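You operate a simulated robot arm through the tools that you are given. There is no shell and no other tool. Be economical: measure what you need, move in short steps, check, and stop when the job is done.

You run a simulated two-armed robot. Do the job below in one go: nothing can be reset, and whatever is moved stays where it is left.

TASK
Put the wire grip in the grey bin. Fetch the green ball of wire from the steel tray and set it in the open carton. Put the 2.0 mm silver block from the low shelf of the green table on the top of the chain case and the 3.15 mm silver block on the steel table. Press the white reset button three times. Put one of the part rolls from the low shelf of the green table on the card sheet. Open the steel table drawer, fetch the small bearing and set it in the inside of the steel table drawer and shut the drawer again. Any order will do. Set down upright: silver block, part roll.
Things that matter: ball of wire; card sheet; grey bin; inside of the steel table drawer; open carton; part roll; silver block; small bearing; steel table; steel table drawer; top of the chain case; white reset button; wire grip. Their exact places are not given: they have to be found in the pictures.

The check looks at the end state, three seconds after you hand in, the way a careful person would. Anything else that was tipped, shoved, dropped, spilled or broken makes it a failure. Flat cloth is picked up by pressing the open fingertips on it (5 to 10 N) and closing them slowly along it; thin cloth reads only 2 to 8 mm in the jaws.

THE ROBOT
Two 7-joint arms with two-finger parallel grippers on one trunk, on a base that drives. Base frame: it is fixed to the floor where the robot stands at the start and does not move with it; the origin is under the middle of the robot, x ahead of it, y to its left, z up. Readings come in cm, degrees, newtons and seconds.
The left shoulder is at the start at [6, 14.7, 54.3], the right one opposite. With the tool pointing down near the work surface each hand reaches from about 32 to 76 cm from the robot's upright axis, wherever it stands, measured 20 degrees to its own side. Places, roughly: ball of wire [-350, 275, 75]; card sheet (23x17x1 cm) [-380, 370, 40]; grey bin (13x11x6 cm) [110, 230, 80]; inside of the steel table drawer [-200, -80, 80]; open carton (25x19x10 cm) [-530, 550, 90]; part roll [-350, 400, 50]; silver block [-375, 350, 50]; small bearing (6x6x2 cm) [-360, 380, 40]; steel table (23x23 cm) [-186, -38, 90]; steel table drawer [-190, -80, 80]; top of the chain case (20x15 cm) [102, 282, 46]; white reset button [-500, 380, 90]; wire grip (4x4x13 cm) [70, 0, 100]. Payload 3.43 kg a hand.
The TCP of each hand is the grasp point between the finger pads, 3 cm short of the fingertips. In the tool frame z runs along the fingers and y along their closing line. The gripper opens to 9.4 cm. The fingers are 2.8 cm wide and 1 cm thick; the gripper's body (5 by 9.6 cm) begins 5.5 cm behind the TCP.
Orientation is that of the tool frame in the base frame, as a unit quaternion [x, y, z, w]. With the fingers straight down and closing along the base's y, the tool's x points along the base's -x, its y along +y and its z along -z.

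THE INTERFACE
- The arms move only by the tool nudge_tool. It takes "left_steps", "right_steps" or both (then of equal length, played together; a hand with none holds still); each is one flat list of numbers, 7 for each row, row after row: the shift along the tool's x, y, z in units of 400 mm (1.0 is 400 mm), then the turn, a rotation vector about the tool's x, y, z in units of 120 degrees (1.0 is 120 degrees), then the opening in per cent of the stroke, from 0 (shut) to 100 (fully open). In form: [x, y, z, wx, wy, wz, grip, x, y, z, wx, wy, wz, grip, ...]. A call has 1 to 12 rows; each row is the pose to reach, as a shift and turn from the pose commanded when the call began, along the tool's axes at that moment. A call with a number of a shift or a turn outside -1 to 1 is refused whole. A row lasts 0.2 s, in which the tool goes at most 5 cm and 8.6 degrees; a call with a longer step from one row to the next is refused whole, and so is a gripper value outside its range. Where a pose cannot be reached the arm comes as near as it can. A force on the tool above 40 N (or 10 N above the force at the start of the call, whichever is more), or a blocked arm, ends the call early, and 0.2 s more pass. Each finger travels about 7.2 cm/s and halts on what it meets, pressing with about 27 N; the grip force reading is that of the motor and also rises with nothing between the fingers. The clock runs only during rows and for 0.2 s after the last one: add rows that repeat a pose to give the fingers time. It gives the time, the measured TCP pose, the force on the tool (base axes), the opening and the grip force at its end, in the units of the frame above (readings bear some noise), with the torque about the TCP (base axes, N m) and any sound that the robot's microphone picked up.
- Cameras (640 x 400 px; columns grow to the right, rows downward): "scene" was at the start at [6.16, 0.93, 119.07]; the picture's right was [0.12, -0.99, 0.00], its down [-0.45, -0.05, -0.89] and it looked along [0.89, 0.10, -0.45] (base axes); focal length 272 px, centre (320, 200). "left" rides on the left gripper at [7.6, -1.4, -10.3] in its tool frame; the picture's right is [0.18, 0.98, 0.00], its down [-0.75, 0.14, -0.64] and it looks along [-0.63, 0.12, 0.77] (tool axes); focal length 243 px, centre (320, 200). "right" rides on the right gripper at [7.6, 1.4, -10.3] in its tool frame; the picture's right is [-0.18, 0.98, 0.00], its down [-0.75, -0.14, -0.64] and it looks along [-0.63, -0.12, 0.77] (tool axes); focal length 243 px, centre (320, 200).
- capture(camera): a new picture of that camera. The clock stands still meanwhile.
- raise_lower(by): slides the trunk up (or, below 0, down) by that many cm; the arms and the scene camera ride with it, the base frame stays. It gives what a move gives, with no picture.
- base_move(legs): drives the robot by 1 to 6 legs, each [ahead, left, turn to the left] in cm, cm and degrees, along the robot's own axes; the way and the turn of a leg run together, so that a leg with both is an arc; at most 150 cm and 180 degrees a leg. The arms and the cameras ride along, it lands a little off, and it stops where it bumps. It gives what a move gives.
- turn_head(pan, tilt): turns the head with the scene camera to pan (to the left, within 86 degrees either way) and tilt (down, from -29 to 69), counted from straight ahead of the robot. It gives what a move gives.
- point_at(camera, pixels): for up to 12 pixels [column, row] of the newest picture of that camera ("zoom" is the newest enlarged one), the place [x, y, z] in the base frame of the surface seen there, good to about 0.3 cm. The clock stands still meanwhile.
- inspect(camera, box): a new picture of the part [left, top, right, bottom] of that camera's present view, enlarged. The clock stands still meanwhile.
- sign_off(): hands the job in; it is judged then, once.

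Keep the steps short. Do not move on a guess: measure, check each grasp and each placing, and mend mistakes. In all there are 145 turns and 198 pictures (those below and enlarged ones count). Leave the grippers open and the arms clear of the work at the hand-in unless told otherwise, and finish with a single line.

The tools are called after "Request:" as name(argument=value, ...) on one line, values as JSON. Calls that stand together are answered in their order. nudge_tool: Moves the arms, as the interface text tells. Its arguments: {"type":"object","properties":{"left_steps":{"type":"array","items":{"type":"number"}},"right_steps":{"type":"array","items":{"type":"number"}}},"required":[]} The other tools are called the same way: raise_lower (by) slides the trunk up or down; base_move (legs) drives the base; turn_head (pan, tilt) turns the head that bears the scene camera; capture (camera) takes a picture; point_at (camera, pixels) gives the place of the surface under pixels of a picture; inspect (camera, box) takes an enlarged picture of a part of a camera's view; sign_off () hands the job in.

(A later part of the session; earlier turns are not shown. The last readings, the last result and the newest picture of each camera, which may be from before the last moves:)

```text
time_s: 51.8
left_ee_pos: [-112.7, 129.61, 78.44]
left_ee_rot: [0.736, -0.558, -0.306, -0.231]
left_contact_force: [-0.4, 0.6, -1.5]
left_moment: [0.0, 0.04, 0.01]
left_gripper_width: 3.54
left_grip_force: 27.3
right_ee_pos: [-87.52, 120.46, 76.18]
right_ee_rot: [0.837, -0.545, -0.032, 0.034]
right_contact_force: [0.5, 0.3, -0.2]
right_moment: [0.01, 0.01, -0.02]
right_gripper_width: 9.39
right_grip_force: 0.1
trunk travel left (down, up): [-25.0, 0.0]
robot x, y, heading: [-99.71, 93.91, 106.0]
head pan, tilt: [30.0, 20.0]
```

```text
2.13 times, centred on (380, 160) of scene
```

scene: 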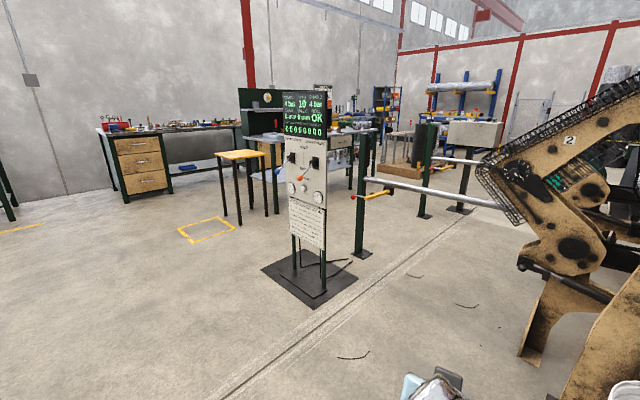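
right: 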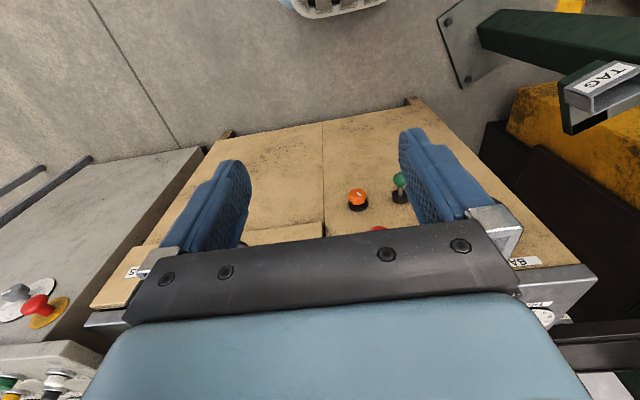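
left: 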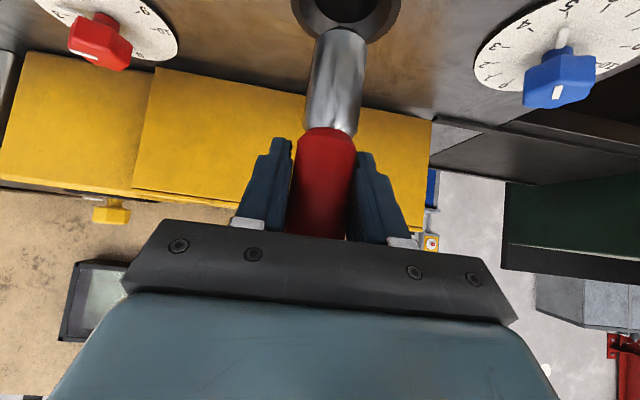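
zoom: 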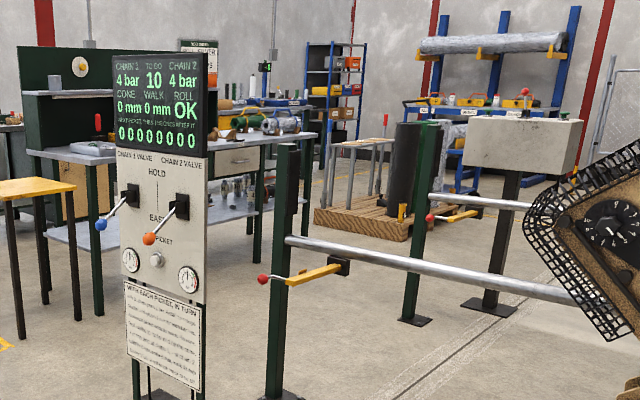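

Path: south of the stand, then to about (-300,110). Drive there facing +y with the head looking.

Request:
base_move(legs=[[0, 0, -16], [0, 140, 0], [0, 60, 0]])

Request:
turn_head(pan=15, tilt=25)

Request:
capture(camera="scene")

```text
time_s: 62.6
left_ee_pos: [-301.33, 134.23, 78.48]
left_ee_rot: [-0.65, 0.657, 0.269, 0.271]
left_contact_force: [-1.1, -0.2, -1.4]
left_moment: [-0.02, 0.03, -0.02]
left_gripper_width: 3.54
left_grip_force: 26.5
right_ee_pos: [-279.71, 118.34, 75.98]
right_ee_rot: [0.751, -0.659, -0.036, 0.03]
right_contact_force: [0.6, 0.6, 0.7]
right_moment: [0.01, 0.02, 0.02]
right_gripper_width: 9.38
right_grip_force: 0.0
trunk travel left (down, up): [-25.0, 0.0]
robot x, y, heading: [-298.91, 96.37, 89.1]
head pan, tilt: [30.0, 20.0]
```

```text
time_s: 63.4
left_ee_pos: [-301.32, 134.24, 78.37]
left_ee_rot: [-0.649, 0.658, 0.268, 0.272]
left_contact_force: [-0.3, -0.3, -1.7]
left_moment: [-0.04, -0.01, -0.01]
left_gripper_width: 3.55
left_grip_force: 26.2
right_ee_pos: [-279.71, 118.35, 76.16]
right_ee_rot: [0.751, -0.658, -0.036, 0.03]
right_contact_force: [0.1, -0.7, -0.5]
right_moment: [-0.01, -0.01, -0.01]
right_gripper_width: 9.38
right_grip_force: 0.1
trunk travel left (down, up): [-25.0, 0.0]
robot x, y, heading: [-298.78, 96.22, 89.4]
head pan, tilt: [15.0, 25.0]
```

```text
167 pictures are left
```

scene: 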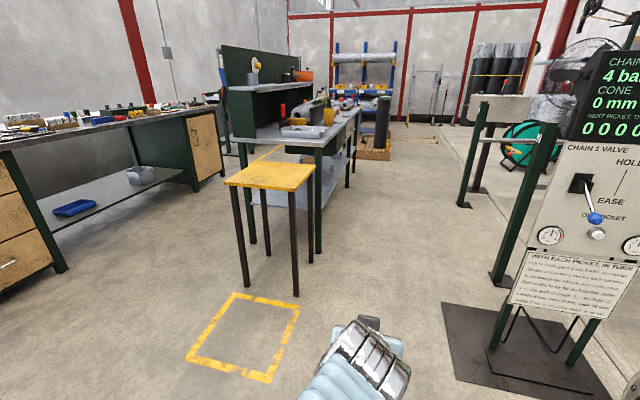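

Measure stool, green table, poles, stand.

Request:
point_at(camera="scene", pixels=[[296, 292], [318, 248], [310, 143], [232, 138], [355, 112], [350, 180], [465, 203], [500, 280], [440, 305], [248, 285], [60, 268], [225, 172]])

Request:
inspect(camera="scene", box=[200, 60, 420, 220])

```text
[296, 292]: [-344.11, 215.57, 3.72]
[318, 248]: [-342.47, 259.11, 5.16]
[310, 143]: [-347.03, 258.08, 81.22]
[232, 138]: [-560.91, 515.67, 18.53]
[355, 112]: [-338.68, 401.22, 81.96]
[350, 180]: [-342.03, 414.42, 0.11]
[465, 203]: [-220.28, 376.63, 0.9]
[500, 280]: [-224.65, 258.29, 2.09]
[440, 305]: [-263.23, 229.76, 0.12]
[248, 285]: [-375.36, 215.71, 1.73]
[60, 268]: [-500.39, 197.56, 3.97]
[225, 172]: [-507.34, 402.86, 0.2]
```

```text
2.50 times, centred on (310, 140) of scene
```

zoom: 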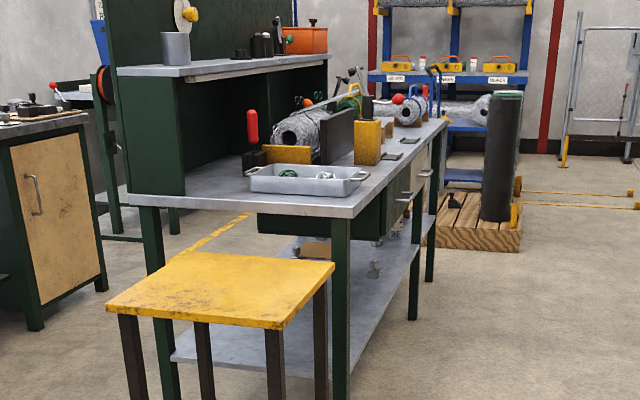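

Drive forward between stool and stand (centre line x≈-302), to y≈300.

Request:
base_move(legs=[[110, 4, 0.6], [95, 0, 0]])

Request:
turn_head(pan=-60, tilt=15)

Request:
capture(camera="scene")

Request:
turn_head(pan=60, tilt=30)

Request:
capture(camera="scene")

```text
time_s: 73.5
left_ee_pos: [-305.11, 338.44, 78.29]
left_ee_rot: [-0.653, 0.653, 0.271, 0.271]
left_contact_force: [0.0, -0.6, -1.4]
left_moment: [-0.04, 0.02, -0.03]
left_gripper_width: 3.54
left_grip_force: 27.2
right_ee_pos: [-283.17, 322.74, 76.09]
right_ee_rot: [0.755, -0.654, -0.037, 0.03]
right_contact_force: [0.1, -0.6, -0.2]
right_moment: [-0.03, 0.02, 0.01]
right_gripper_width: 9.41
right_grip_force: 0.0
trunk travel left (down, up): [-25.0, 0.0]
robot x, y, heading: [-302.41, 300.49, 89.7]
head pan, tilt: [15.0, 25.0]
```

```text
time_s: 75.0
left_ee_pos: [-304.95, 338.39, 78.33]
left_ee_rot: [-0.652, 0.654, 0.27, 0.271]
left_contact_force: [0.5, 0.1, -1.7]
left_moment: [0.01, 0.01, 0.0]
left_gripper_width: 3.56
left_grip_force: 26.5
right_ee_pos: [-283.29, 322.74, 76.07]
right_ee_rot: [0.755, -0.654, -0.036, 0.03]
right_contact_force: [0.3, 0.5, -0.1]
right_moment: [0.0, 0.02, -0.01]
right_gripper_width: 9.41
right_grip_force: 0.2
trunk travel left (down, up): [-25.0, 0.0]
robot x, y, heading: [-302.16, 300.52, 89.7]
head pan, tilt: [-60.0, 15.0]
```

```text
165 pictures are left
```

scene: 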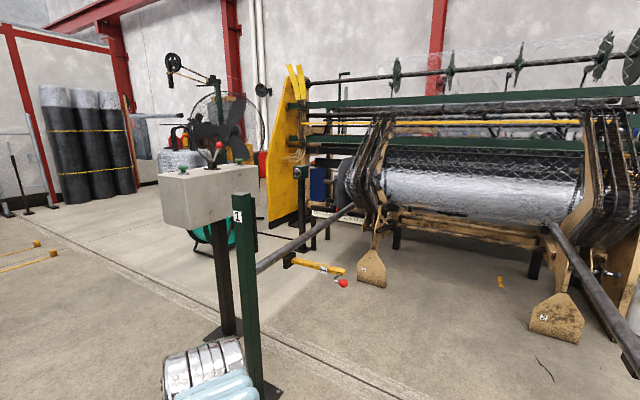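

```text
time_s: 77.0
left_ee_pos: [-305.03, 338.35, 78.31]
left_ee_rot: [-0.653, 0.654, 0.27, 0.271]
left_contact_force: [-0.1, 0.3, -1.9]
left_moment: [0.01, 0.0, 0.01]
left_gripper_width: 3.55
left_grip_force: 27.2
right_ee_pos: [-283.24, 322.66, 76.27]
right_ee_rot: [0.755, -0.654, -0.037, 0.03]
right_contact_force: [-0.1, 1.1, -0.5]
right_moment: [0.04, 0.0, 0.04]
right_gripper_width: 9.4
right_grip_force: 0.0
trunk travel left (down, up): [-25.0, 0.0]
robot x, y, heading: [-302.31, 300.52, 90.0]
head pan, tilt: [60.0, 30.0]
```

```text
164 pictures are left
```

scene: 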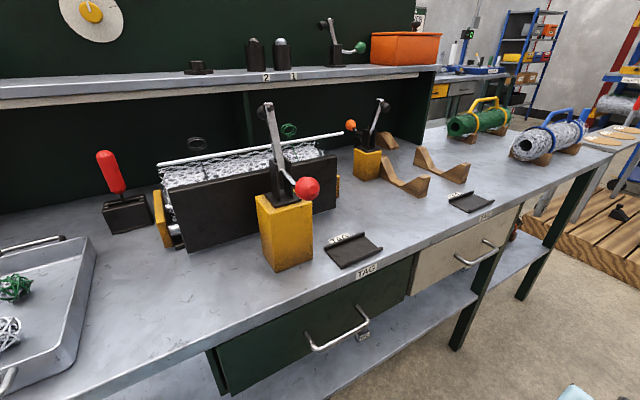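

The table is clear to see. Measure tray, balls, levers, shelves.

Request:
point_at(camera="scene", pixels=[[15, 288], [8, 330], [80, 245], [80, 330], [310, 188], [290, 240], [110, 170], [330, 300], [280, 335], [40, 360], [200, 215], [360, 265]])

Request:
nudge_tool(left_steps=[-0.074, 0, -0.074, 0, 0, 0, 10, -0.148, 0, -0.148, 0, 0, 0, 10, -0.222, 0, -0.222, 0, 0, 0, 10, -0.296, 0, -0.296, 0, 0, 0, 10, -0.37, 0, -0.37, 0, 0, 0, 10, -0.44, 0, -0.44, 0, 0, 0, 10], right_steps=[0, 0, -0.1, 0, 0, 0, 100, 0, 0, -0.2, 0, 0, 0, 100, 0, 0, -0.3, 0, 0, 0, 100, 0, 0, -0.4, 0, 0, 0, 100, 0, 0, -0.5, 0, 0, 0, 100, 0, 0, -0.55, 0, 0, 0, 100])

Request:
base_move(legs=[[-42, 0, 0], [0, 0, 90]])

Request:
turn_head(pan=0, tilt=45)

Request:
capture(camera="scene")

```text
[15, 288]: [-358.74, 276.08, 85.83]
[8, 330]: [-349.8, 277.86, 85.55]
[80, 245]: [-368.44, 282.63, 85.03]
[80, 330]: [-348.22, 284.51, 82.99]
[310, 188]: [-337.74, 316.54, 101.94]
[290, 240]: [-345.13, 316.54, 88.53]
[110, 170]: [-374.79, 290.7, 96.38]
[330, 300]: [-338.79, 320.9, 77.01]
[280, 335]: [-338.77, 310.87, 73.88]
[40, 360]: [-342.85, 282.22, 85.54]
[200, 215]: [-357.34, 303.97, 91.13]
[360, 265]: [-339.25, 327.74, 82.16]
```

```text
time_s: 78.4
left_ee_pos: [-304.91, 338.45, 103.37]
left_ee_rot: [-0.653, 0.654, 0.27, 0.27]
left_contact_force: [-0.7, 0.3, -1.7]
left_moment: [0.0, 0.0, -0.04]
left_gripper_width: 3.53
left_grip_force: 27.1
right_ee_pos: [-281.29, 322.91, 97.94]
right_ee_rot: [0.754, -0.655, -0.036, 0.028]
right_contact_force: [-0.1, 0.8, -0.1]
right_moment: [-0.04, -0.02, 0.02]
right_gripper_width: 9.41
right_grip_force: 0.0
trunk travel left (down, up): [-25.0, 0.0]
robot x, y, heading: [-302.09, 300.6, 89.8]
head pan, tilt: [60.0, 30.0]
```

```text
time_s: 84.8
left_ee_pos: [-340.24, 255.56, 103.34]
left_ee_rot: [0.924, -0.004, -0.383, -0.001]
left_contact_force: [0.1, -0.5, -0.7]
left_moment: [-0.01, 0.0, 0.0]
left_gripper_width: 3.54
left_grip_force: 26.7
right_ee_pos: [-324.44, 279.14, 97.9]
right_ee_rot: [0.997, 0.067, -0.006, 0.046]
right_contact_force: [-0.3, 0.7, 0.2]
right_moment: [-0.02, 0.0, 0.02]
right_gripper_width: 9.4
right_grip_force: 0.1
trunk travel left (down, up): [-25.0, 0.0]
robot x, y, heading: [-302.52, 257.83, 179.7]
head pan, tilt: [60.0, 30.0]
```

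```text
time_s: 86.1
left_ee_pos: [-340.32, 255.56, 103.41]
left_ee_rot: [0.924, -0.003, -0.383, -0.002]
left_contact_force: [0.2, -0.1, -0.9]
left_moment: [-0.01, 0.01, 0.01]
left_gripper_width: 3.53
left_grip_force: 26.5
right_ee_pos: [-324.48, 279.23, 97.85]
right_ee_rot: [0.997, 0.066, -0.007, 0.046]
right_contact_force: [0.3, 0.2, -1.2]
right_moment: [-0.02, 0.01, 0.0]
right_gripper_width: 9.38
right_grip_force: 0.2
trunk travel left (down, up): [-25.0, 0.0]
robot x, y, heading: [-302.29, 258.35, 179.3]
head pan, tilt: [0.0, 45.0]
```

```text
163 pictures are left
```

scene: 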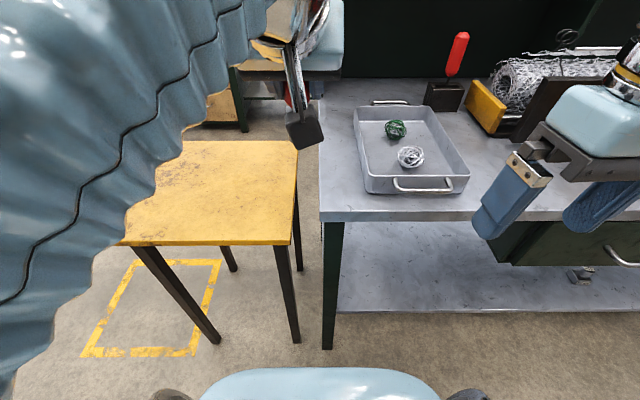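

Measure the green ball and tray walls closely.

Request:
inspect(camera="scene", box=[340, 80, 500, 200])

Request:
point_at(camera="zoom", pixels=[[222, 185], [200, 205], [248, 205], [222, 220], [222, 240], [285, 300], [70, 200], [380, 200], [240, 90], [280, 280], [222, 165]])

```text
3.33 times, centred on (420, 140) of scene
```

zoom: 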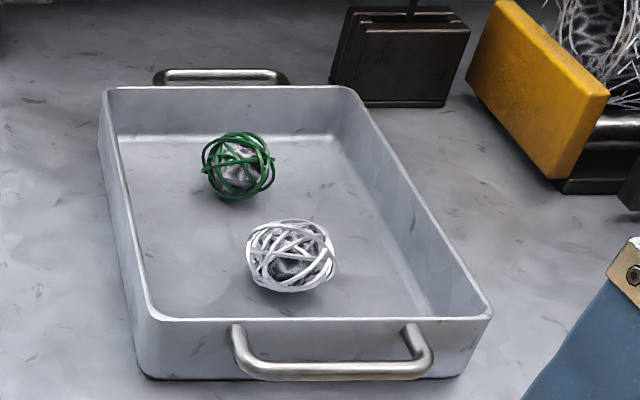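

```text
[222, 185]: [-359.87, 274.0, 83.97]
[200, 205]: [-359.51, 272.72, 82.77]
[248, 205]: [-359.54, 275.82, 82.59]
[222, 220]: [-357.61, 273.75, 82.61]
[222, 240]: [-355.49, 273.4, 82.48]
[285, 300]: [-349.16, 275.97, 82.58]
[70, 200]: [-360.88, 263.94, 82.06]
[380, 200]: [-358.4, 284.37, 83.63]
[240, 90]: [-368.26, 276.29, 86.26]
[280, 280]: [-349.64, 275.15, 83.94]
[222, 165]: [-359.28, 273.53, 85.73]
```

Green ball centre ≈ (-361, 274.8, 85.2), ~5 cm wide. Drive 8 cm closer and straighten the right tool.

Request:
base_move(legs=[[8, 0, 0.5]])

Request:
nudge_tool(right_steps=[0, 0, 0.02, 0.022, 0.003, 0.032, 100, 0, 0, 0.04, 0.044, 0.006, 0.064, 100, 0, 0, 0.04, 0.044, 0.006, 0.064, 100])

```text
time_s: 87.2
left_ee_pos: [-348.32, 255.29, 103.45]
left_ee_rot: [0.924, -0.001, -0.383, -0.001]
left_contact_force: [0.0, -0.4, -1.1]
left_moment: [0.05, 0.0, 0.01]
left_gripper_width: 3.54
left_grip_force: 27.3
right_ee_pos: [-332.64, 279.01, 97.82]
right_ee_rot: [0.996, 0.071, -0.007, 0.045]
right_contact_force: [0.8, -0.7, 0.0]
right_moment: [-0.04, 0.0, 0.01]
right_gripper_width: 9.38
right_grip_force: 0.1
trunk travel left (down, up): [-25.0, 0.0]
robot x, y, heading: [-310.68, 258.22, 180.1]
head pan, tilt: [0.0, 45.0]
```

```text
time_s: 88.0
left_ee_pos: [-348.24, 255.24, 103.32]
left_ee_rot: [0.924, -0.001, -0.382, -0.001]
left_contact_force: [-0.9, -0.5, -2.3]
left_moment: [0.02, -0.01, -0.03]
left_gripper_width: 3.53
left_grip_force: 26.6
right_ee_pos: [-332.6, 278.77, 96.21]
right_ee_rot: [1.0, 0.004, 0.0, 0.0]
right_contact_force: [0.0, -0.9, -1.2]
right_moment: [0.04, 0.01, 0.0]
right_gripper_width: 9.4
right_grip_force: 0.2
trunk travel left (down, up): [-25.0, 0.0]
robot x, y, heading: [-310.61, 258.04, 180.0]
head pan, tilt: [0.0, 45.0]
```

Move right hand over the ball at z≈94.

Request:
nudge_tool(right_steps=[-0.12, 0.02, 0.01, 0, 0, 0, 100, -0.24, 0.04, 0.02, 0, 0, 0, 100, -0.36, 0.06, 0.03, 0, 0, 0, 100, -0.48, 0.08, 0.04, 0, 0, 0, 100, -0.6, 0.1, 0.055, 0, 0, 0, 100, -0.71, 0.1, 0.055, 0, 0, 0, 100, -0.71, 0.1, 0.055, 0, 0, 0, 100])

Request:
capture(camera="right")

Request:
capture(camera="scene")

```text
time_s: 89.6
left_ee_pos: [-348.39, 255.31, 103.29]
left_ee_rot: [0.924, -0.001, -0.383, -0.001]
left_contact_force: [0.0, 0.6, -2.3]
left_moment: [0.0, -0.03, -0.01]
left_gripper_width: 3.53
left_grip_force: 27.0
right_ee_pos: [-360.99, 274.86, 94.14]
right_ee_rot: [1.0, 0.003, 0.0, -0.001]
right_contact_force: [0.0, 0.3, -1.1]
right_moment: [-0.03, -0.02, -0.01]
right_gripper_width: 9.4
right_grip_force: 0.1
trunk travel left (down, up): [-25.0, 0.0]
robot x, y, heading: [-310.52, 258.3, 179.7]
head pan, tilt: [0.0, 45.0]
```

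```text
161 pictures are left
```

right: 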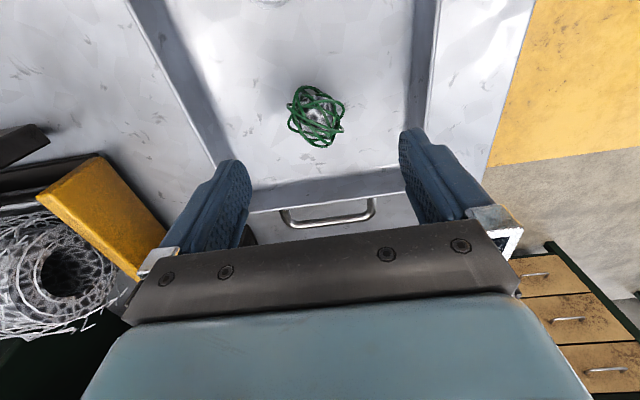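

```text
160 pictures are left
```

scene: 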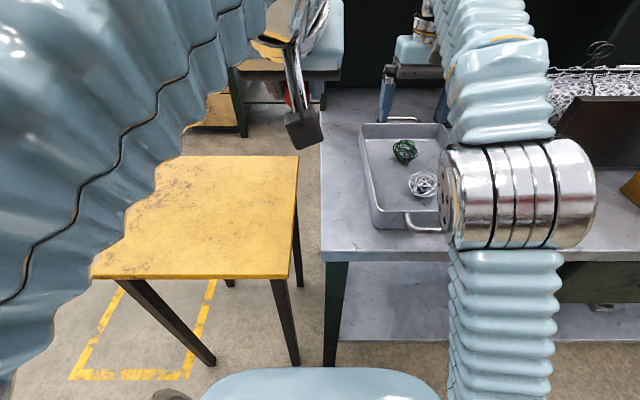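

Verify the ball position in the hand camera.

Request:
point_at(camera="right", pixels=[[316, 115], [316, 90], [316, 145], [290, 118], [342, 118]])

```text
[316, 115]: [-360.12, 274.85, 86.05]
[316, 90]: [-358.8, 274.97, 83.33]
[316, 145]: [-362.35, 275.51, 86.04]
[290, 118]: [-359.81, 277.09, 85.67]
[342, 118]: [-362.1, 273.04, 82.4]
```

Ball centre ≈ (-360.5, 275). Lower 8 cm to z≈86.2 and close.

Request:
nudge_tool(right_steps=[0.01, -0.003, 0.1, 0, 0, 0, 100, 0.01, -0.003, 0.197, 0, 0, 0, 100, 0.01, -0.003, 0.197, 0, 0, 0, 60, 0.01, -0.003, 0.197, 0, 0, 0, 40, 0.01, -0.003, 0.197, 0, 0, 0, 20, 0.01, -0.003, 0.197, 0, 0, 0, 20])

Request:
capture(camera="right")

```text
time_s: 91.0
left_ee_pos: [-348.27, 255.36, 103.4]
left_ee_rot: [0.924, 0.0, -0.383, 0.0]
left_contact_force: [0.1, 0.0, -0.8]
left_moment: [-0.01, 0.02, -0.01]
left_gripper_width: 3.53
left_grip_force: 26.8
right_ee_pos: [-360.23, 274.89, 86.15]
right_ee_rot: [1.0, 0.003, 0.0, 0.0]
right_contact_force: [-0.5, 0.3, -0.7]
right_moment: [-0.05, 0.01, 0.01]
right_gripper_width: 5.26
right_grip_force: 26.9
trunk travel left (down, up): [-25.0, 0.0]
robot x, y, heading: [-310.36, 258.12, 180.1]
head pan, tilt: [0.0, 45.0]
```

```text
159 pictures are left
```

right: 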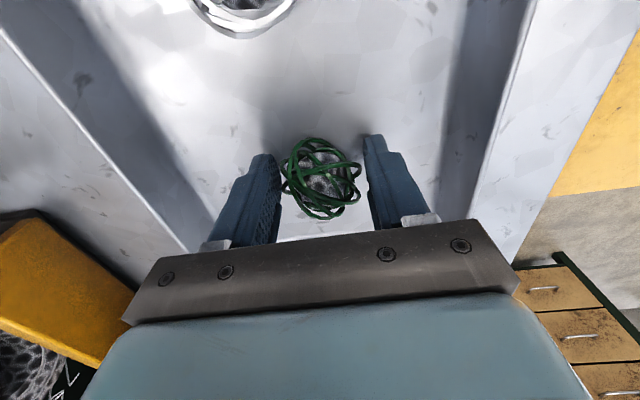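

Ball held at 5.3 cm. Lift it 9 cm, retract, and check.

Request:
nudge_tool(right_steps=[0, 0, -0.1, 0, 0, 0, 20, 0, 0, -0.2, 0, 0, 0, 20, 0, 0, -0.24, 0, 0, 0, 20, 0.1, 0, -0.24, 0, 0, 0, 20, 0.2, 0, -0.26, 0, 0, 0, 20, 0.3, 0, -0.28, 0, 0, 0, 20, 0.4, 0, -0.28, 0, 0, 0, 20, 0.5, 0, -0.28, 0, 0, 0, 20, 0.6, 0, -0.28, 0, 0, 0, 20])

Request:
capture(camera="scene")

```text
time_s: 93.0
left_ee_pos: [-348.22, 255.37, 103.36]
left_ee_rot: [0.924, 0.0, -0.383, 0.0]
left_contact_force: [-0.6, -0.8, -2.2]
left_moment: [0.04, 0.0, 0.01]
left_gripper_width: 3.53
left_grip_force: 27.2
right_ee_pos: [-336.91, 274.92, 97.35]
right_ee_rot: [1.0, 0.004, 0.001, 0.0]
right_contact_force: [-0.8, 0.2, -1.7]
right_moment: [-0.01, -0.02, 0.0]
right_gripper_width: 5.3
right_grip_force: 26.8
trunk travel left (down, up): [-25.0, 0.0]
robot x, y, heading: [-310.1, 258.01, 179.9]
head pan, tilt: [0.0, 45.0]
```

```text
158 pictures are left
```

scene: 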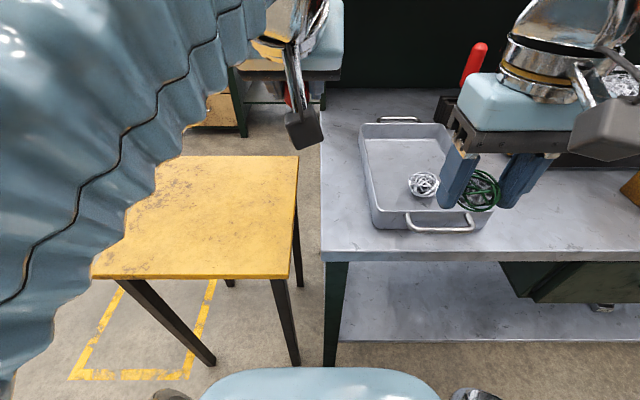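

Back off, turn right to face +y, reverse out to y≈95, then go left to x≈-455.

Request:
base_move(legs=[[-8, 0, 0], [0, 0, -90], [-80, 0, 0], [-80, 0, 0], [0, 150, 0]])

Request:
turn_head(pan=5, tilt=25)

Request:
capture(camera="scene")

```text
time_s: 112.7
left_ee_pos: [-456.25, 139.79, 103.4]
left_ee_rot: [-0.644, 0.662, 0.267, 0.275]
left_contact_force: [0.1, 0.2, -1.2]
left_moment: [-0.01, 0.0, -0.03]
left_gripper_width: 3.53
left_grip_force: 27.2
right_ee_pos: [-436.74, 127.75, 97.41]
right_ee_rot: [-0.701, 0.714, 0.0, 0.0]
right_contact_force: [0.1, -0.8, 0.2]
right_moment: [0.01, 0.02, 0.02]
right_gripper_width: 5.28
right_grip_force: 27.0
trunk travel left (down, up): [-25.0, 0.0]
robot x, y, heading: [-454.45, 101.82, 88.4]
head pan, tilt: [0.0, 45.0]
```

```text
time_s: 113.5
left_ee_pos: [-456.17, 139.72, 103.33]
left_ee_rot: [-0.644, 0.662, 0.267, 0.275]
left_contact_force: [-0.1, 0.1, -2.0]
left_moment: [-0.02, 0.0, -0.02]
left_gripper_width: 3.54
left_grip_force: 27.2
right_ee_pos: [-436.77, 127.81, 97.37]
right_ee_rot: [-0.7, 0.714, -0.001, 0.0]
right_contact_force: [0.1, -0.3, -0.6]
right_moment: [0.0, 0.0, 0.0]
right_gripper_width: 5.28
right_grip_force: 27.1
trunk travel left (down, up): [-25.0, 0.0]
robot x, y, heading: [-454.44, 101.99, 88.3]
head pan, tilt: [5.0, 25.0]
```

```text
157 pictures are left
```

scene: 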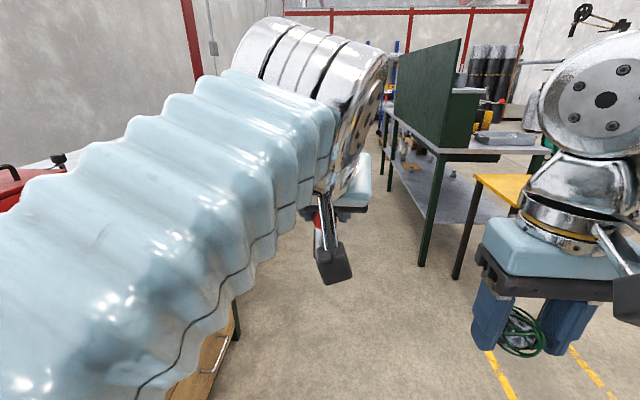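

Lower the left hand for view; measure the green table's back leg, low shelf, and the left table.

Request:
nudge_tool(left_steps=[0.074, 0, 0.074, 0, 0, 0, 10, 0.148, 0, 0.148, 0, 0, 0, 10, 0.222, 0, 0.222, 0, 0, 0, 10, 0.296, 0, 0.296, 0, 0, 0, 10, 0.37, 0, 0.37, 0, 0, 0, 10, 0.44, 0, 0.44, 0, 0, 0, 10])

Request:
capture(camera="scene")

Request:
point_at(camera="scene", pixels=[[423, 262], [387, 200], [430, 150], [400, 170], [380, 130], [30, 240], [130, 250], [200, 200], [230, 280], [290, 160], [320, 150]])

```text
time_s: 114.9
left_ee_pos: [-456.52, 139.85, 78.26]
left_ee_rot: [-0.644, 0.663, 0.267, 0.274]
left_contact_force: [0.2, -0.1, -1.1]
left_moment: [-0.01, 0.01, 0.01]
left_gripper_width: 3.54
left_grip_force: 26.6
right_ee_pos: [-436.82, 127.75, 97.29]
right_ee_rot: [-0.701, 0.713, 0.0, 0.0]
right_contact_force: [-0.6, -0.9, -1.6]
right_moment: [0.0, 0.01, 0.0]
right_gripper_width: 5.27
right_grip_force: 27.3
trunk travel left (down, up): [-25.0, 0.0]
robot x, y, heading: [-454.11, 102.03, 88.1]
head pan, tilt: [5.0, 25.0]
```

```text
156 pictures are left
```

scene: 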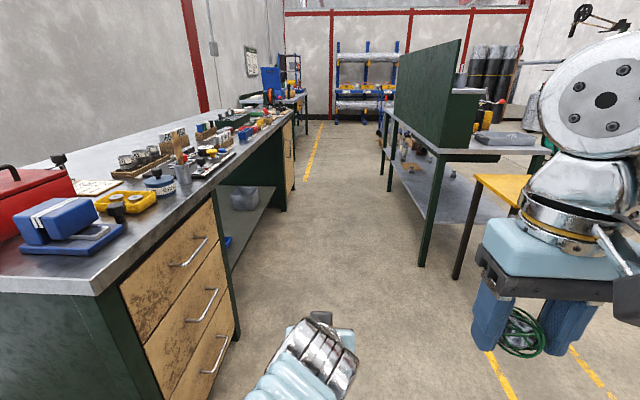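

```text
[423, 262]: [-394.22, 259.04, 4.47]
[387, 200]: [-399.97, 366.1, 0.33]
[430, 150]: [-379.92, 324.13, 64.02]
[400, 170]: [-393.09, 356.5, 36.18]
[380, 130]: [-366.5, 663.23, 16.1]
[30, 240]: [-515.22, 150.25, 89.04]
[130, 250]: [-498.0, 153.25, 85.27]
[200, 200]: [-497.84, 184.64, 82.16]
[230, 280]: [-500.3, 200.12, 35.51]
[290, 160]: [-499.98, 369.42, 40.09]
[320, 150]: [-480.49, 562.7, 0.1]
```

Drive up the aisle to y≈365 and look at the left table for the reset button.

Request:
base_move(legs=[[0, 2, 1.9], [140, 0, 0], [120, 0, 0]])

Request:
turn_head(pan=65, tilt=30)

Request:
capture(camera="scene")

Request:
turn_head(pan=20, tilt=20)

Request:
capture(camera="scene")

Request:
turn_head(pan=-80, tilt=45)

Request:
capture(camera="scene")

```text
time_s: 128.0
left_ee_pos: [-464.23, 400.92, 78.52]
left_ee_rot: [0.658, -0.649, -0.272, -0.269]
left_contact_force: [0.4, 0.0, -2.0]
left_moment: [0.02, -0.01, 0.04]
left_gripper_width: 3.54
left_grip_force: 27.2
right_ee_pos: [-444.03, 389.67, 97.31]
right_ee_rot: [0.715, -0.699, 0.0, 0.0]
right_contact_force: [-0.2, -0.3, -1.4]
right_moment: [-0.01, -0.02, -0.03]
right_gripper_width: 5.28
right_grip_force: 26.8
trunk travel left (down, up): [-25.0, 0.0]
robot x, y, heading: [-460.69, 363.06, 90.4]
head pan, tilt: [5.0, 25.0]
```

```text
time_s: 129.3
left_ee_pos: [-464.11, 400.88, 78.55]
left_ee_rot: [0.658, -0.649, -0.272, -0.268]
left_contact_force: [0.5, -0.5, -1.7]
left_moment: [0.02, 0.0, 0.03]
left_gripper_width: 3.55
left_grip_force: 26.8
right_ee_pos: [-443.97, 389.59, 97.32]
right_ee_rot: [0.715, -0.699, 0.0, 0.0]
right_contact_force: [0.0, -1.0, -0.8]
right_moment: [0.02, -0.03, 0.02]
right_gripper_width: 5.27
right_grip_force: 26.9
trunk travel left (down, up): [-25.0, 0.0]
robot x, y, heading: [-460.69, 363.0, 90.8]
head pan, tilt: [65.0, 30.0]
```

```text
155 pictures are left
```

scene: 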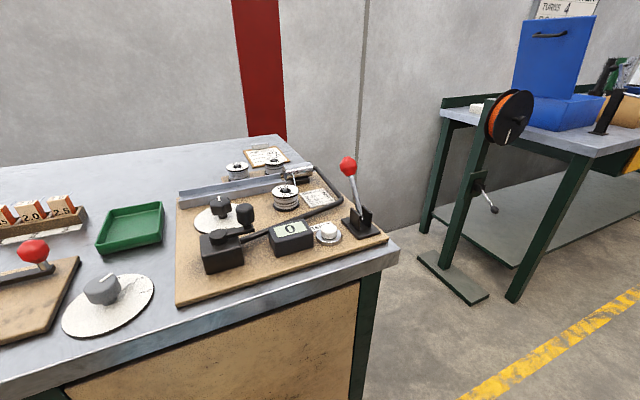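

```text
time_s: 130.5
left_ee_pos: [-464.22, 400.9, 78.49]
left_ee_rot: [0.658, -0.648, -0.273, -0.269]
left_contact_force: [0.4, -0.3, -0.5]
left_moment: [-0.02, 0.03, -0.02]
left_gripper_width: 3.55
left_grip_force: 27.0
right_ee_pos: [-444.06, 389.66, 97.36]
right_ee_rot: [0.715, -0.699, 0.0, 0.0]
right_contact_force: [-0.3, 0.7, -0.7]
right_moment: [0.03, 0.01, 0.01]
right_gripper_width: 5.25
right_grip_force: 27.1
trunk travel left (down, up): [-25.0, 0.0]
robot x, y, heading: [-460.31, 362.6, 90.7]
head pan, tilt: [20.0, 20.0]
```

```text
154 pictures are left
```

scene: 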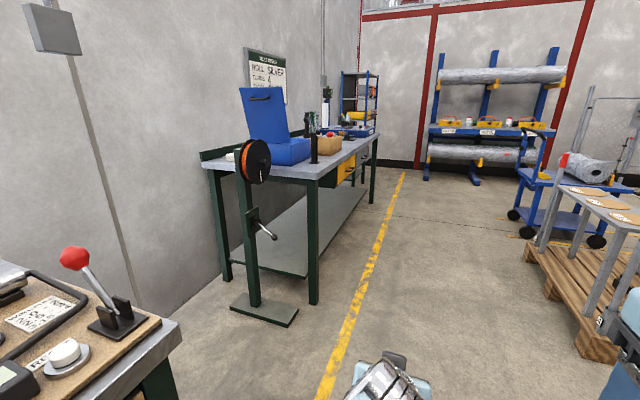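

```text
time_s: 132.2
left_ee_pos: [-464.17, 400.73, 78.49]
left_ee_rot: [0.658, -0.648, -0.273, -0.268]
left_contact_force: [-0.6, 0.1, -1.8]
left_moment: [-0.03, 0.02, 0.01]
left_gripper_width: 3.55
left_grip_force: 27.8
right_ee_pos: [-444.07, 389.62, 97.35]
right_ee_rot: [0.715, -0.699, 0.0, 0.0]
right_contact_force: [0.5, 0.6, -2.2]
right_moment: [0.01, 0.05, 0.04]
right_gripper_width: 5.26
right_grip_force: 27.1
trunk travel left (down, up): [-25.0, 0.0]
robot x, y, heading: [-460.55, 363.13, 90.6]
head pan, tilt: [-80.0, 45.0]
```

```text
153 pictures are left
```

scene: 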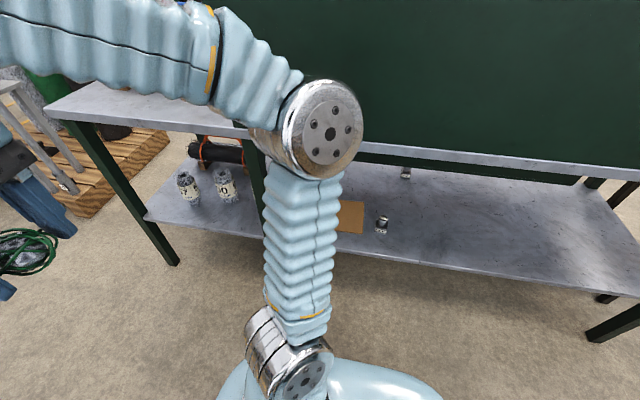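

Found the shelf items, the white reset button, and the carton ahead. Measure the route ahead.

Request:
turn_head(pan=10, tilt=20)

Request:
capture(camera="scene")

Request:
point_at(camera="scene", pixels=[[310, 310], [345, 302], [371, 148], [352, 148], [393, 145], [420, 200], [558, 330], [487, 245], [364, 180], [345, 180], [371, 158], [298, 165]])

Request:
inspect(camera="scene", box=[270, 80, 470, 220])

```text
time_s: 133.9
left_ee_pos: [-464.29, 400.93, 78.47]
left_ee_rot: [0.658, -0.649, -0.272, -0.268]
left_contact_force: [0.9, -0.4, -2.0]
left_moment: [0.02, 0.01, 0.01]
left_gripper_width: 3.55
left_grip_force: 27.2
right_ee_pos: [-444.04, 389.62, 97.41]
right_ee_rot: [0.715, -0.699, -0.001, 0.0]
right_contact_force: [-0.6, -0.1, -1.2]
right_moment: [0.04, 0.04, -0.02]
right_gripper_width: 5.27
right_grip_force: 27.2
trunk travel left (down, up): [-25.0, 0.0]
robot x, y, heading: [-460.18, 362.61, 90.9]
head pan, tilt: [10.0, 20.0]
```

```text
152 pictures are left
```

scene: 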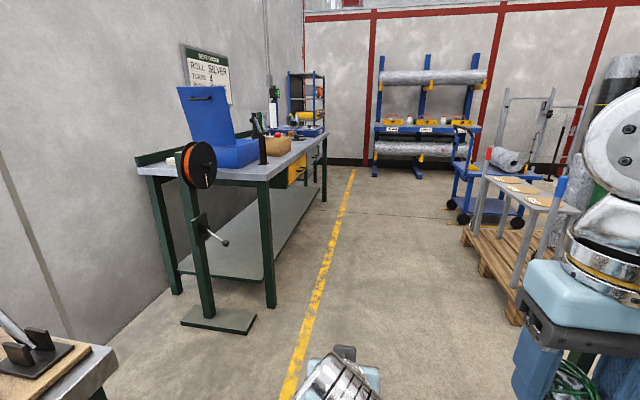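

```text
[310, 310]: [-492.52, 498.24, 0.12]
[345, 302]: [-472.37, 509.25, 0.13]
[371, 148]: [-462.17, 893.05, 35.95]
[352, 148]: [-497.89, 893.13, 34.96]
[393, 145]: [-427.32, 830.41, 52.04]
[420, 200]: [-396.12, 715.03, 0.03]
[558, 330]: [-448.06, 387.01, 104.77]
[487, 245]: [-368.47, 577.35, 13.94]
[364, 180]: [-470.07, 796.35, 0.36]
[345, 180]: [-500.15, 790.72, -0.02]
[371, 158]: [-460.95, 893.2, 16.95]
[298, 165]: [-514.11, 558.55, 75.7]
```

```text
2.86 times, centred on (370, 150) of scene
```

zoom: 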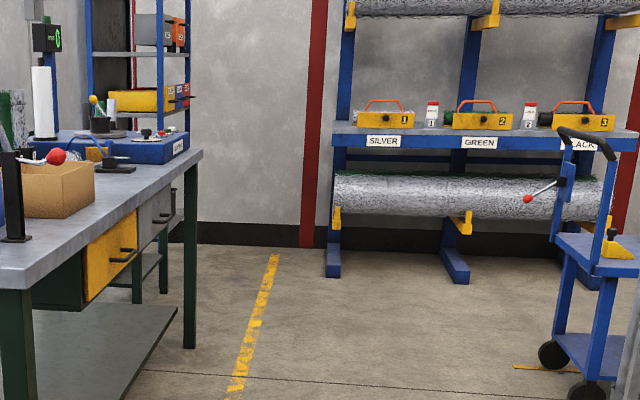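

Drive to about (-455, 530) and turn to face the table with the carton.

Request:
base_move(legs=[[120, -4, -0.8], [48, 0, 0], [0, 0, 90]])

Request:
turn_head(pan=-10, tilt=35)

Request:
capture(camera="scene")

```text
time_s: 146.2
left_ee_pos: [-495.74, 529.24, 78.43]
left_ee_rot: [0.924, -0.008, -0.383, -0.003]
left_contact_force: [-0.4, -1.4, -1.2]
left_moment: [-0.01, 0.0, 0.02]
left_gripper_width: 3.46
left_grip_force: 27.0
right_ee_pos: [-483.9, 549.02, 97.35]
right_ee_rot: [1.0, -0.005, 0.0, 0.0]
right_contact_force: [-0.6, -0.2, -1.1]
right_moment: [0.01, 0.03, 0.0]
right_gripper_width: 5.26
right_grip_force: 27.6
trunk travel left (down, up): [-25.0, 0.0]
robot x, y, heading: [-457.79, 531.67, 178.9]
head pan, tilt: [10.0, 20.0]
```

```text
time_s: 147.0
left_ee_pos: [-495.77, 529.32, 78.6]
left_ee_rot: [0.924, -0.01, -0.383, -0.004]
left_contact_force: [1.1, 0.3, -1.6]
left_moment: [0.02, 0.01, -0.02]
left_gripper_width: 3.48
left_grip_force: 27.0
right_ee_pos: [-483.86, 548.95, 97.38]
right_ee_rot: [1.0, -0.005, 0.0, 0.0]
right_contact_force: [-0.6, 0.5, -0.2]
right_moment: [-0.04, -0.03, 0.01]
right_gripper_width: 5.26
right_grip_force: 27.2
trunk travel left (down, up): [-25.0, 0.0]
robot x, y, heading: [-457.9, 531.7, 178.8]
head pan, tilt: [-10.0, 35.0]
```

```text
150 pictures are left
```

scene: 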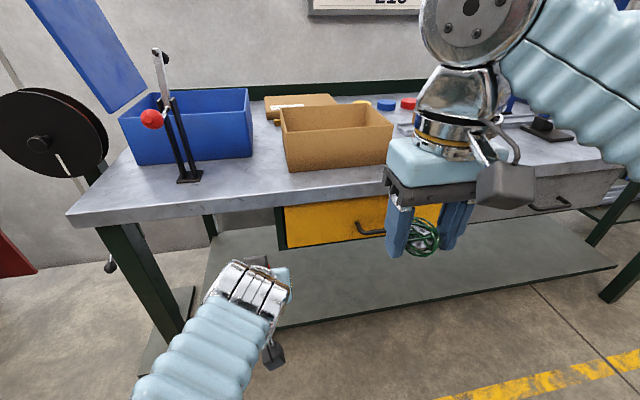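

Measure the carton rim; also check the left grip camera (width changed slightly).

Request:
point_at(camera="scene", pixels=[[283, 108], [362, 102], [391, 132], [290, 140], [330, 122], [340, 168], [230, 185], [335, 190], [240, 255], [150, 118]])

Request:
capture(camera="left")

```text
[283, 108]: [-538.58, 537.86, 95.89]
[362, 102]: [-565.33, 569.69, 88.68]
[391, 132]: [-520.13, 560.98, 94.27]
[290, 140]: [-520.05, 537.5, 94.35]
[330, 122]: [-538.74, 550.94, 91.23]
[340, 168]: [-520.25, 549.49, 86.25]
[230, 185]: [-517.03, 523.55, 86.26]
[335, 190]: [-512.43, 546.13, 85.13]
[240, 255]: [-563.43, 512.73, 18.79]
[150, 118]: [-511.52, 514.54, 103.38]
```

```text
149 pictures are left
```

left: 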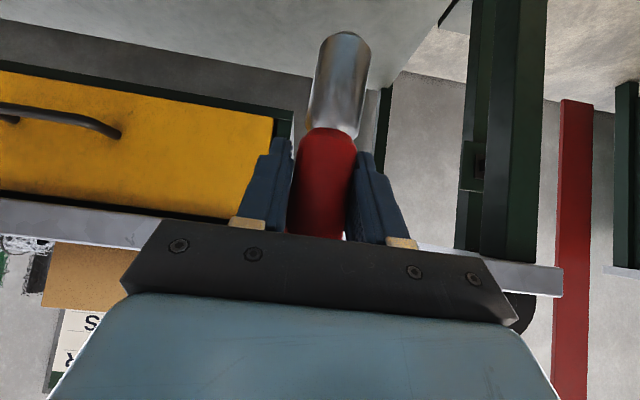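

Carton rim: x -539..-520, y 537..561, z≈96; floor ≈86. Raise left hand, then drive 13 cm closer.

Request:
nudge_tool(left_steps=[-0.074, 0, -0.074, 0, 0, 0, 10, -0.148, 0, -0.148, 0, 0, 0, 10, -0.222, 0, -0.222, 0, 0, 0, 10, -0.296, 0, -0.296, 0, 0, 0, 10, -0.37, 0, -0.37, 0, 0, 0, 10, -0.44, 0, -0.44, 0, 0, 0, 10])

Request:
base_move(legs=[[13, 0, 1]])

```text
time_s: 148.4
left_ee_pos: [-495.74, 529.17, 103.46]
left_ee_rot: [0.924, -0.008, -0.383, -0.002]
left_contact_force: [0.7, 0.1, -1.7]
left_moment: [0.01, 0.0, -0.02]
left_gripper_width: 3.48
left_grip_force: 27.1
right_ee_pos: [-483.89, 548.97, 97.46]
right_ee_rot: [1.0, -0.005, 0.0, 0.0]
right_contact_force: [-0.6, -0.5, -0.1]
right_moment: [-0.01, 0.0, 0.01]
right_gripper_width: 5.26
right_grip_force: 26.9
trunk travel left (down, up): [-25.0, 0.0]
robot x, y, heading: [-458.01, 531.66, 178.9]
head pan, tilt: [-10.0, 35.0]
```

```text
time_s: 149.7
left_ee_pos: [-508.66, 528.63, 103.44]
left_ee_rot: [0.924, 0.0, -0.382, 0.0]
left_contact_force: [0.4, 0.9, -1.6]
left_moment: [0.02, 0.0, -0.01]
left_gripper_width: 3.43
left_grip_force: 26.9
right_ee_pos: [-497.24, 548.64, 97.32]
right_ee_rot: [1.0, 0.005, 0.0, 0.0]
right_contact_force: [0.8, -0.4, -0.1]
right_moment: [0.02, 0.02, 0.0]
right_gripper_width: 5.23
right_grip_force: 27.1
trunk travel left (down, up): [-25.0, 0.0]
robot x, y, heading: [-470.72, 531.82, 179.9]
head pan, tilt: [-10.0, 35.0]
```

Tilt the right hand 30° and raise it 5 cm so the ball clears the rim.

Request:
nudge_tool(right_steps=[0, 0, -0.03, 0, -0.0625, 0, 20, 0, 0, -0.06, 0, -0.125, 0, 20, 0, 0, -0.09, 0, -0.1875, 0, 20, 0, 0, -0.12, 0, -0.25, 0, 20, 0, 0, -0.12, 0, -0.25, 0, 20])

```text
time_s: 150.9
left_ee_pos: [-508.84, 528.55, 103.46]
left_ee_rot: [0.924, 0.001, -0.382, 0.001]
left_contact_force: [-0.5, 0.1, -1.7]
left_moment: [-0.01, 0.0, 0.02]
left_gripper_width: 3.47
left_grip_force: 27.1
right_ee_pos: [-497.29, 548.5, 102.23]
right_ee_rot: [0.966, 0.005, -0.26, 0.002]
right_contact_force: [-0.4, -0.3, -1.3]
right_moment: [0.02, -0.03, 0.01]
right_gripper_width: 5.22
right_grip_force: 26.9
trunk travel left (down, up): [-25.0, 0.0]
robot x, y, heading: [-470.49, 531.54, 179.8]
head pan, tilt: [-10.0, 35.0]
```

Move forward 32 cm over the carton centre at z≈102.

Request:
nudge_tool(right_steps=[-0.1, 0, 0.0575, 0, 0, 0, 20, -0.2, 0, 0.115, 0, 0, 0, 20, -0.3, 0, 0.1725, 0, 0, 0, 20, -0.4, 0, 0.23, 0, 0, 0, 20, -0.5, 0, 0.2875, 0, 0, 0, 20, -0.6, 0, 0.345, 0, 0, 0, 20, -0.697, 0, 0.4025, 0, 0, 0, 20, -0.697, 0, 0.4025, 0, 0, 0, 20])

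Request:
capture(camera="scene")

Request:
capture(camera="right")

```text
time_s: 152.7
left_ee_pos: [-508.84, 528.58, 103.53]
left_ee_rot: [0.924, 0.0, -0.383, -0.001]
left_contact_force: [0.4, -0.3, -1.6]
left_moment: [-0.01, 0.01, -0.03]
left_gripper_width: 3.46
left_grip_force: 27.4
right_ee_pos: [-529.49, 548.08, 101.99]
right_ee_rot: [0.966, 0.005, -0.258, 0.0]
right_contact_force: [-0.2, 0.4, -1.4]
right_moment: [0.02, -0.03, 0.0]
right_gripper_width: 5.22
right_grip_force: 26.7
trunk travel left (down, up): [-25.0, 0.0]
robot x, y, heading: [-470.56, 531.66, 179.6]
head pan, tilt: [-10.0, 35.0]
```

```text
148 pictures are left
```

scene: 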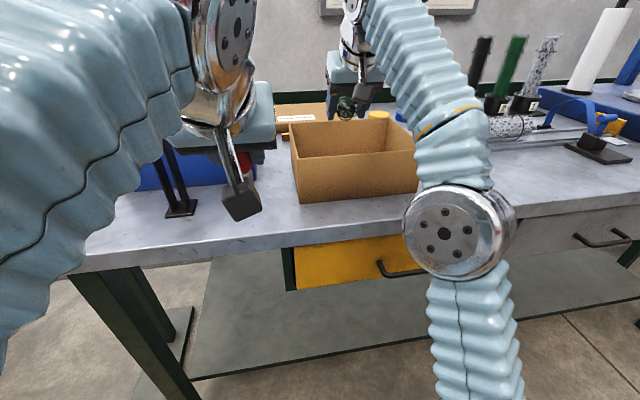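

```text
147 pictures are left
```

right: 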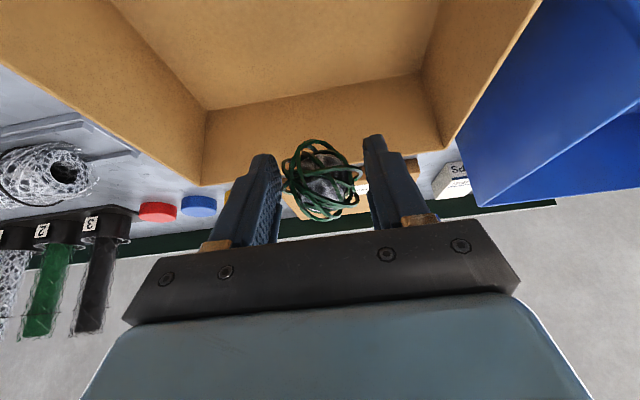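

Check rim points in the hand camera before lowering.

Request:
point_at(camera="right", pixels=[[230, 182], [225, 150], [300, 60], [445, 142], [200, 180], [320, 110]])

```text
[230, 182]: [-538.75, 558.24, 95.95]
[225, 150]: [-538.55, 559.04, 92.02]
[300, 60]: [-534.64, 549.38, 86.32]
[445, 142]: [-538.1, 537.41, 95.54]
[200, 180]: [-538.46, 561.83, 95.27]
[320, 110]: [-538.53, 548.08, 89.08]
```

Good. Lower 9 cm (1.5 cm further in) and release.

Request:
nudge_tool(right_steps=[0.04, 0, 0.107, 0, 0, 0, 20, 0.08, 0, 0.214, 0, 0, 0, 20, 0.08, 0, 0.214, 0, 0, 0, 20, 0.08, 0, 0.214, 0, 0, 0, 60, 0.08, 0, 0.214, 0, 0, 0, 85, 0.08, 0, 0.214, 0, 0, 0, 85])

Request:
capture(camera="right")

```text
time_s: 154.1
left_ee_pos: [-508.87, 528.65, 103.53]
left_ee_rot: [0.924, -0.001, -0.383, 0.0]
left_contact_force: [0.1, 0.6, -1.5]
left_moment: [0.01, 0.04, -0.02]
left_gripper_width: 3.48
left_grip_force: 27.1
right_ee_pos: [-530.91, 548.21, 93.19]
right_ee_rot: [0.966, 0.004, -0.259, 0.002]
right_contact_force: [0.4, -0.3, 0.2]
right_moment: [0.0, 0.03, 0.0]
right_gripper_width: 8.0
right_grip_force: 0.1
trunk travel left (down, up): [-25.0, 0.0]
robot x, y, heading: [-471.18, 531.81, 180.0]
head pan, tilt: [-10.0, 35.0]
```

```text
146 pictures are left
```

right: 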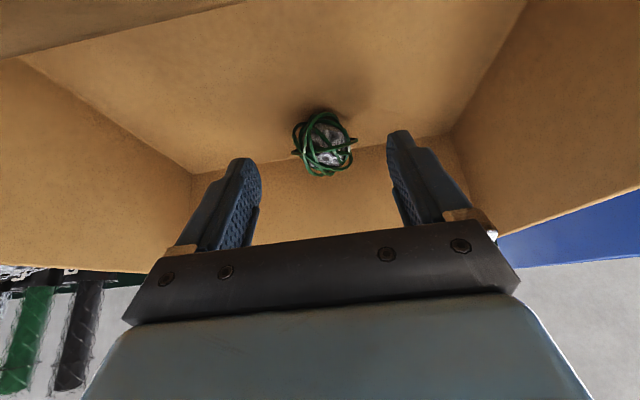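

Ball rests in the carton. Raise, retract, and back off the base.

Request:
nudge_tool(right_steps=[-0.06, 0, -0.105, 0, 0, 0, 85, -0.12, 0, -0.21, 0, 0, 0, 85, -0.02, 0, -0.2675, 0, 0, 0, 85, 0.08, 0, -0.325, 0, 0, 0, 85, 0.18, 0, -0.3825, 0, 0, 0, 85, 0.28, 0, -0.44, 0, 0, 0, 85, 0.38, 0, -0.4975, 0, 0, 0, 85, 0.48, 0, -0.555, 0, 0, 0, 85, 0.58, 0, -0.61, 0, 0, 0, 85])

Request:
base_move(legs=[[-15, 0, 0]])

Request:
capture(camera="scene")

```text
time_s: 156.1
left_ee_pos: [-508.8, 528.71, 103.51]
left_ee_rot: [0.924, 0.0, -0.382, 0.0]
left_contact_force: [-0.6, 0.4, -1.6]
left_moment: [0.02, -0.05, -0.01]
left_gripper_width: 3.45
left_grip_force: 27.0
right_ee_pos: [-498.46, 548.4, 102.46]
right_ee_rot: [0.966, 0.004, -0.259, 0.001]
right_contact_force: [-0.4, 0.6, -0.5]
right_moment: [-0.01, 0.01, 0.0]
right_gripper_width: 8.0
right_grip_force: 0.0
right hand out of reach, approached as far as the arm can: row 2
trunk travel left (down, up): [-25.0, 0.0]
robot x, y, heading: [-471.01, 531.16, 180.1]
head pan, tilt: [-10.0, 35.0]
```

```text
time_s: 157.5
left_ee_pos: [-493.95, 528.83, 103.48]
left_ee_rot: [0.924, -0.002, -0.383, -0.001]
left_contact_force: [0.2, -0.2, -1.4]
left_moment: [-0.01, -0.01, 0.03]
left_gripper_width: 3.47
left_grip_force: 27.5
right_ee_pos: [-483.51, 548.45, 102.53]
right_ee_rot: [0.966, 0.004, -0.259, 0.001]
right_contact_force: [-0.3, -0.3, 0.5]
right_moment: [0.05, 0.0, 0.0]
right_gripper_width: 7.99
right_grip_force: 0.1
trunk travel left (down, up): [-25.0, 0.0]
robot x, y, heading: [-456.01, 531.38, 179.7]
head pan, tilt: [-10.0, 35.0]
```

```text
145 pictures are left
```

scene: 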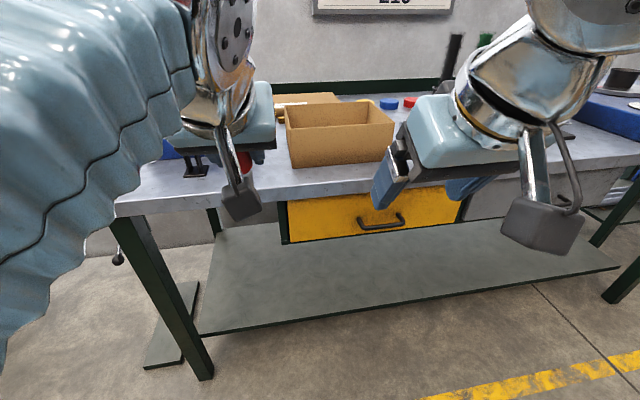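

Carton intact. Strafe left along the aisle to y≈378 (keeping clear of the winder) to face the reset button.

Request:
base_move(legs=[[-9, 0, 0.3], [0, 110, 0], [0, 48, 0]])

Request:
turn_head(pan=-5, tilt=40)

Request:
capture(camera="scene")

```text
time_s: 166.3
left_ee_pos: [-483.38, 370.09, 103.62]
left_ee_rot: [0.924, 0.008, -0.382, 0.003]
left_contact_force: [-0.2, -0.6, -1.7]
left_moment: [0.03, 0.01, -0.03]
left_gripper_width: 3.49
left_grip_force: 26.9
right_ee_pos: [-473.35, 389.89, 102.53]
right_ee_rot: [0.966, 0.011, -0.258, 0.003]
right_contact_force: [0.5, 0.4, -0.2]
right_moment: [-0.01, -0.02, 0.02]
right_gripper_width: 8.0
right_grip_force: 0.1
trunk travel left (down, up): [-25.0, 0.0]
robot x, y, heading: [-445.49, 373.62, -179.3]
head pan, tilt: [-10.0, 35.0]
```

```text
time_s: 166.9
left_ee_pos: [-483.33, 370.17, 103.4]
left_ee_rot: [0.924, 0.007, -0.383, 0.002]
left_contact_force: [-0.3, 1.1, -1.9]
left_moment: [-0.05, 0.01, 0.01]
left_gripper_width: 3.47
left_grip_force: 27.0
right_ee_pos: [-473.37, 389.89, 102.45]
right_ee_rot: [0.966, 0.012, -0.259, 0.004]
right_contact_force: [0.5, 0.1, -0.5]
right_moment: [-0.04, 0.01, -0.03]
right_gripper_width: 7.98
right_grip_force: 0.1
trunk travel left (down, up): [-25.0, 0.0]
robot x, y, heading: [-445.92, 373.5, -179.1]
head pan, tilt: [-5.0, 40.0]
```

```text
144 pictures are left
```

scene: 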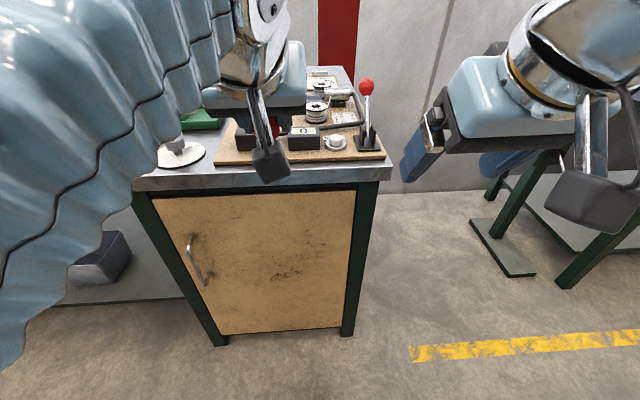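

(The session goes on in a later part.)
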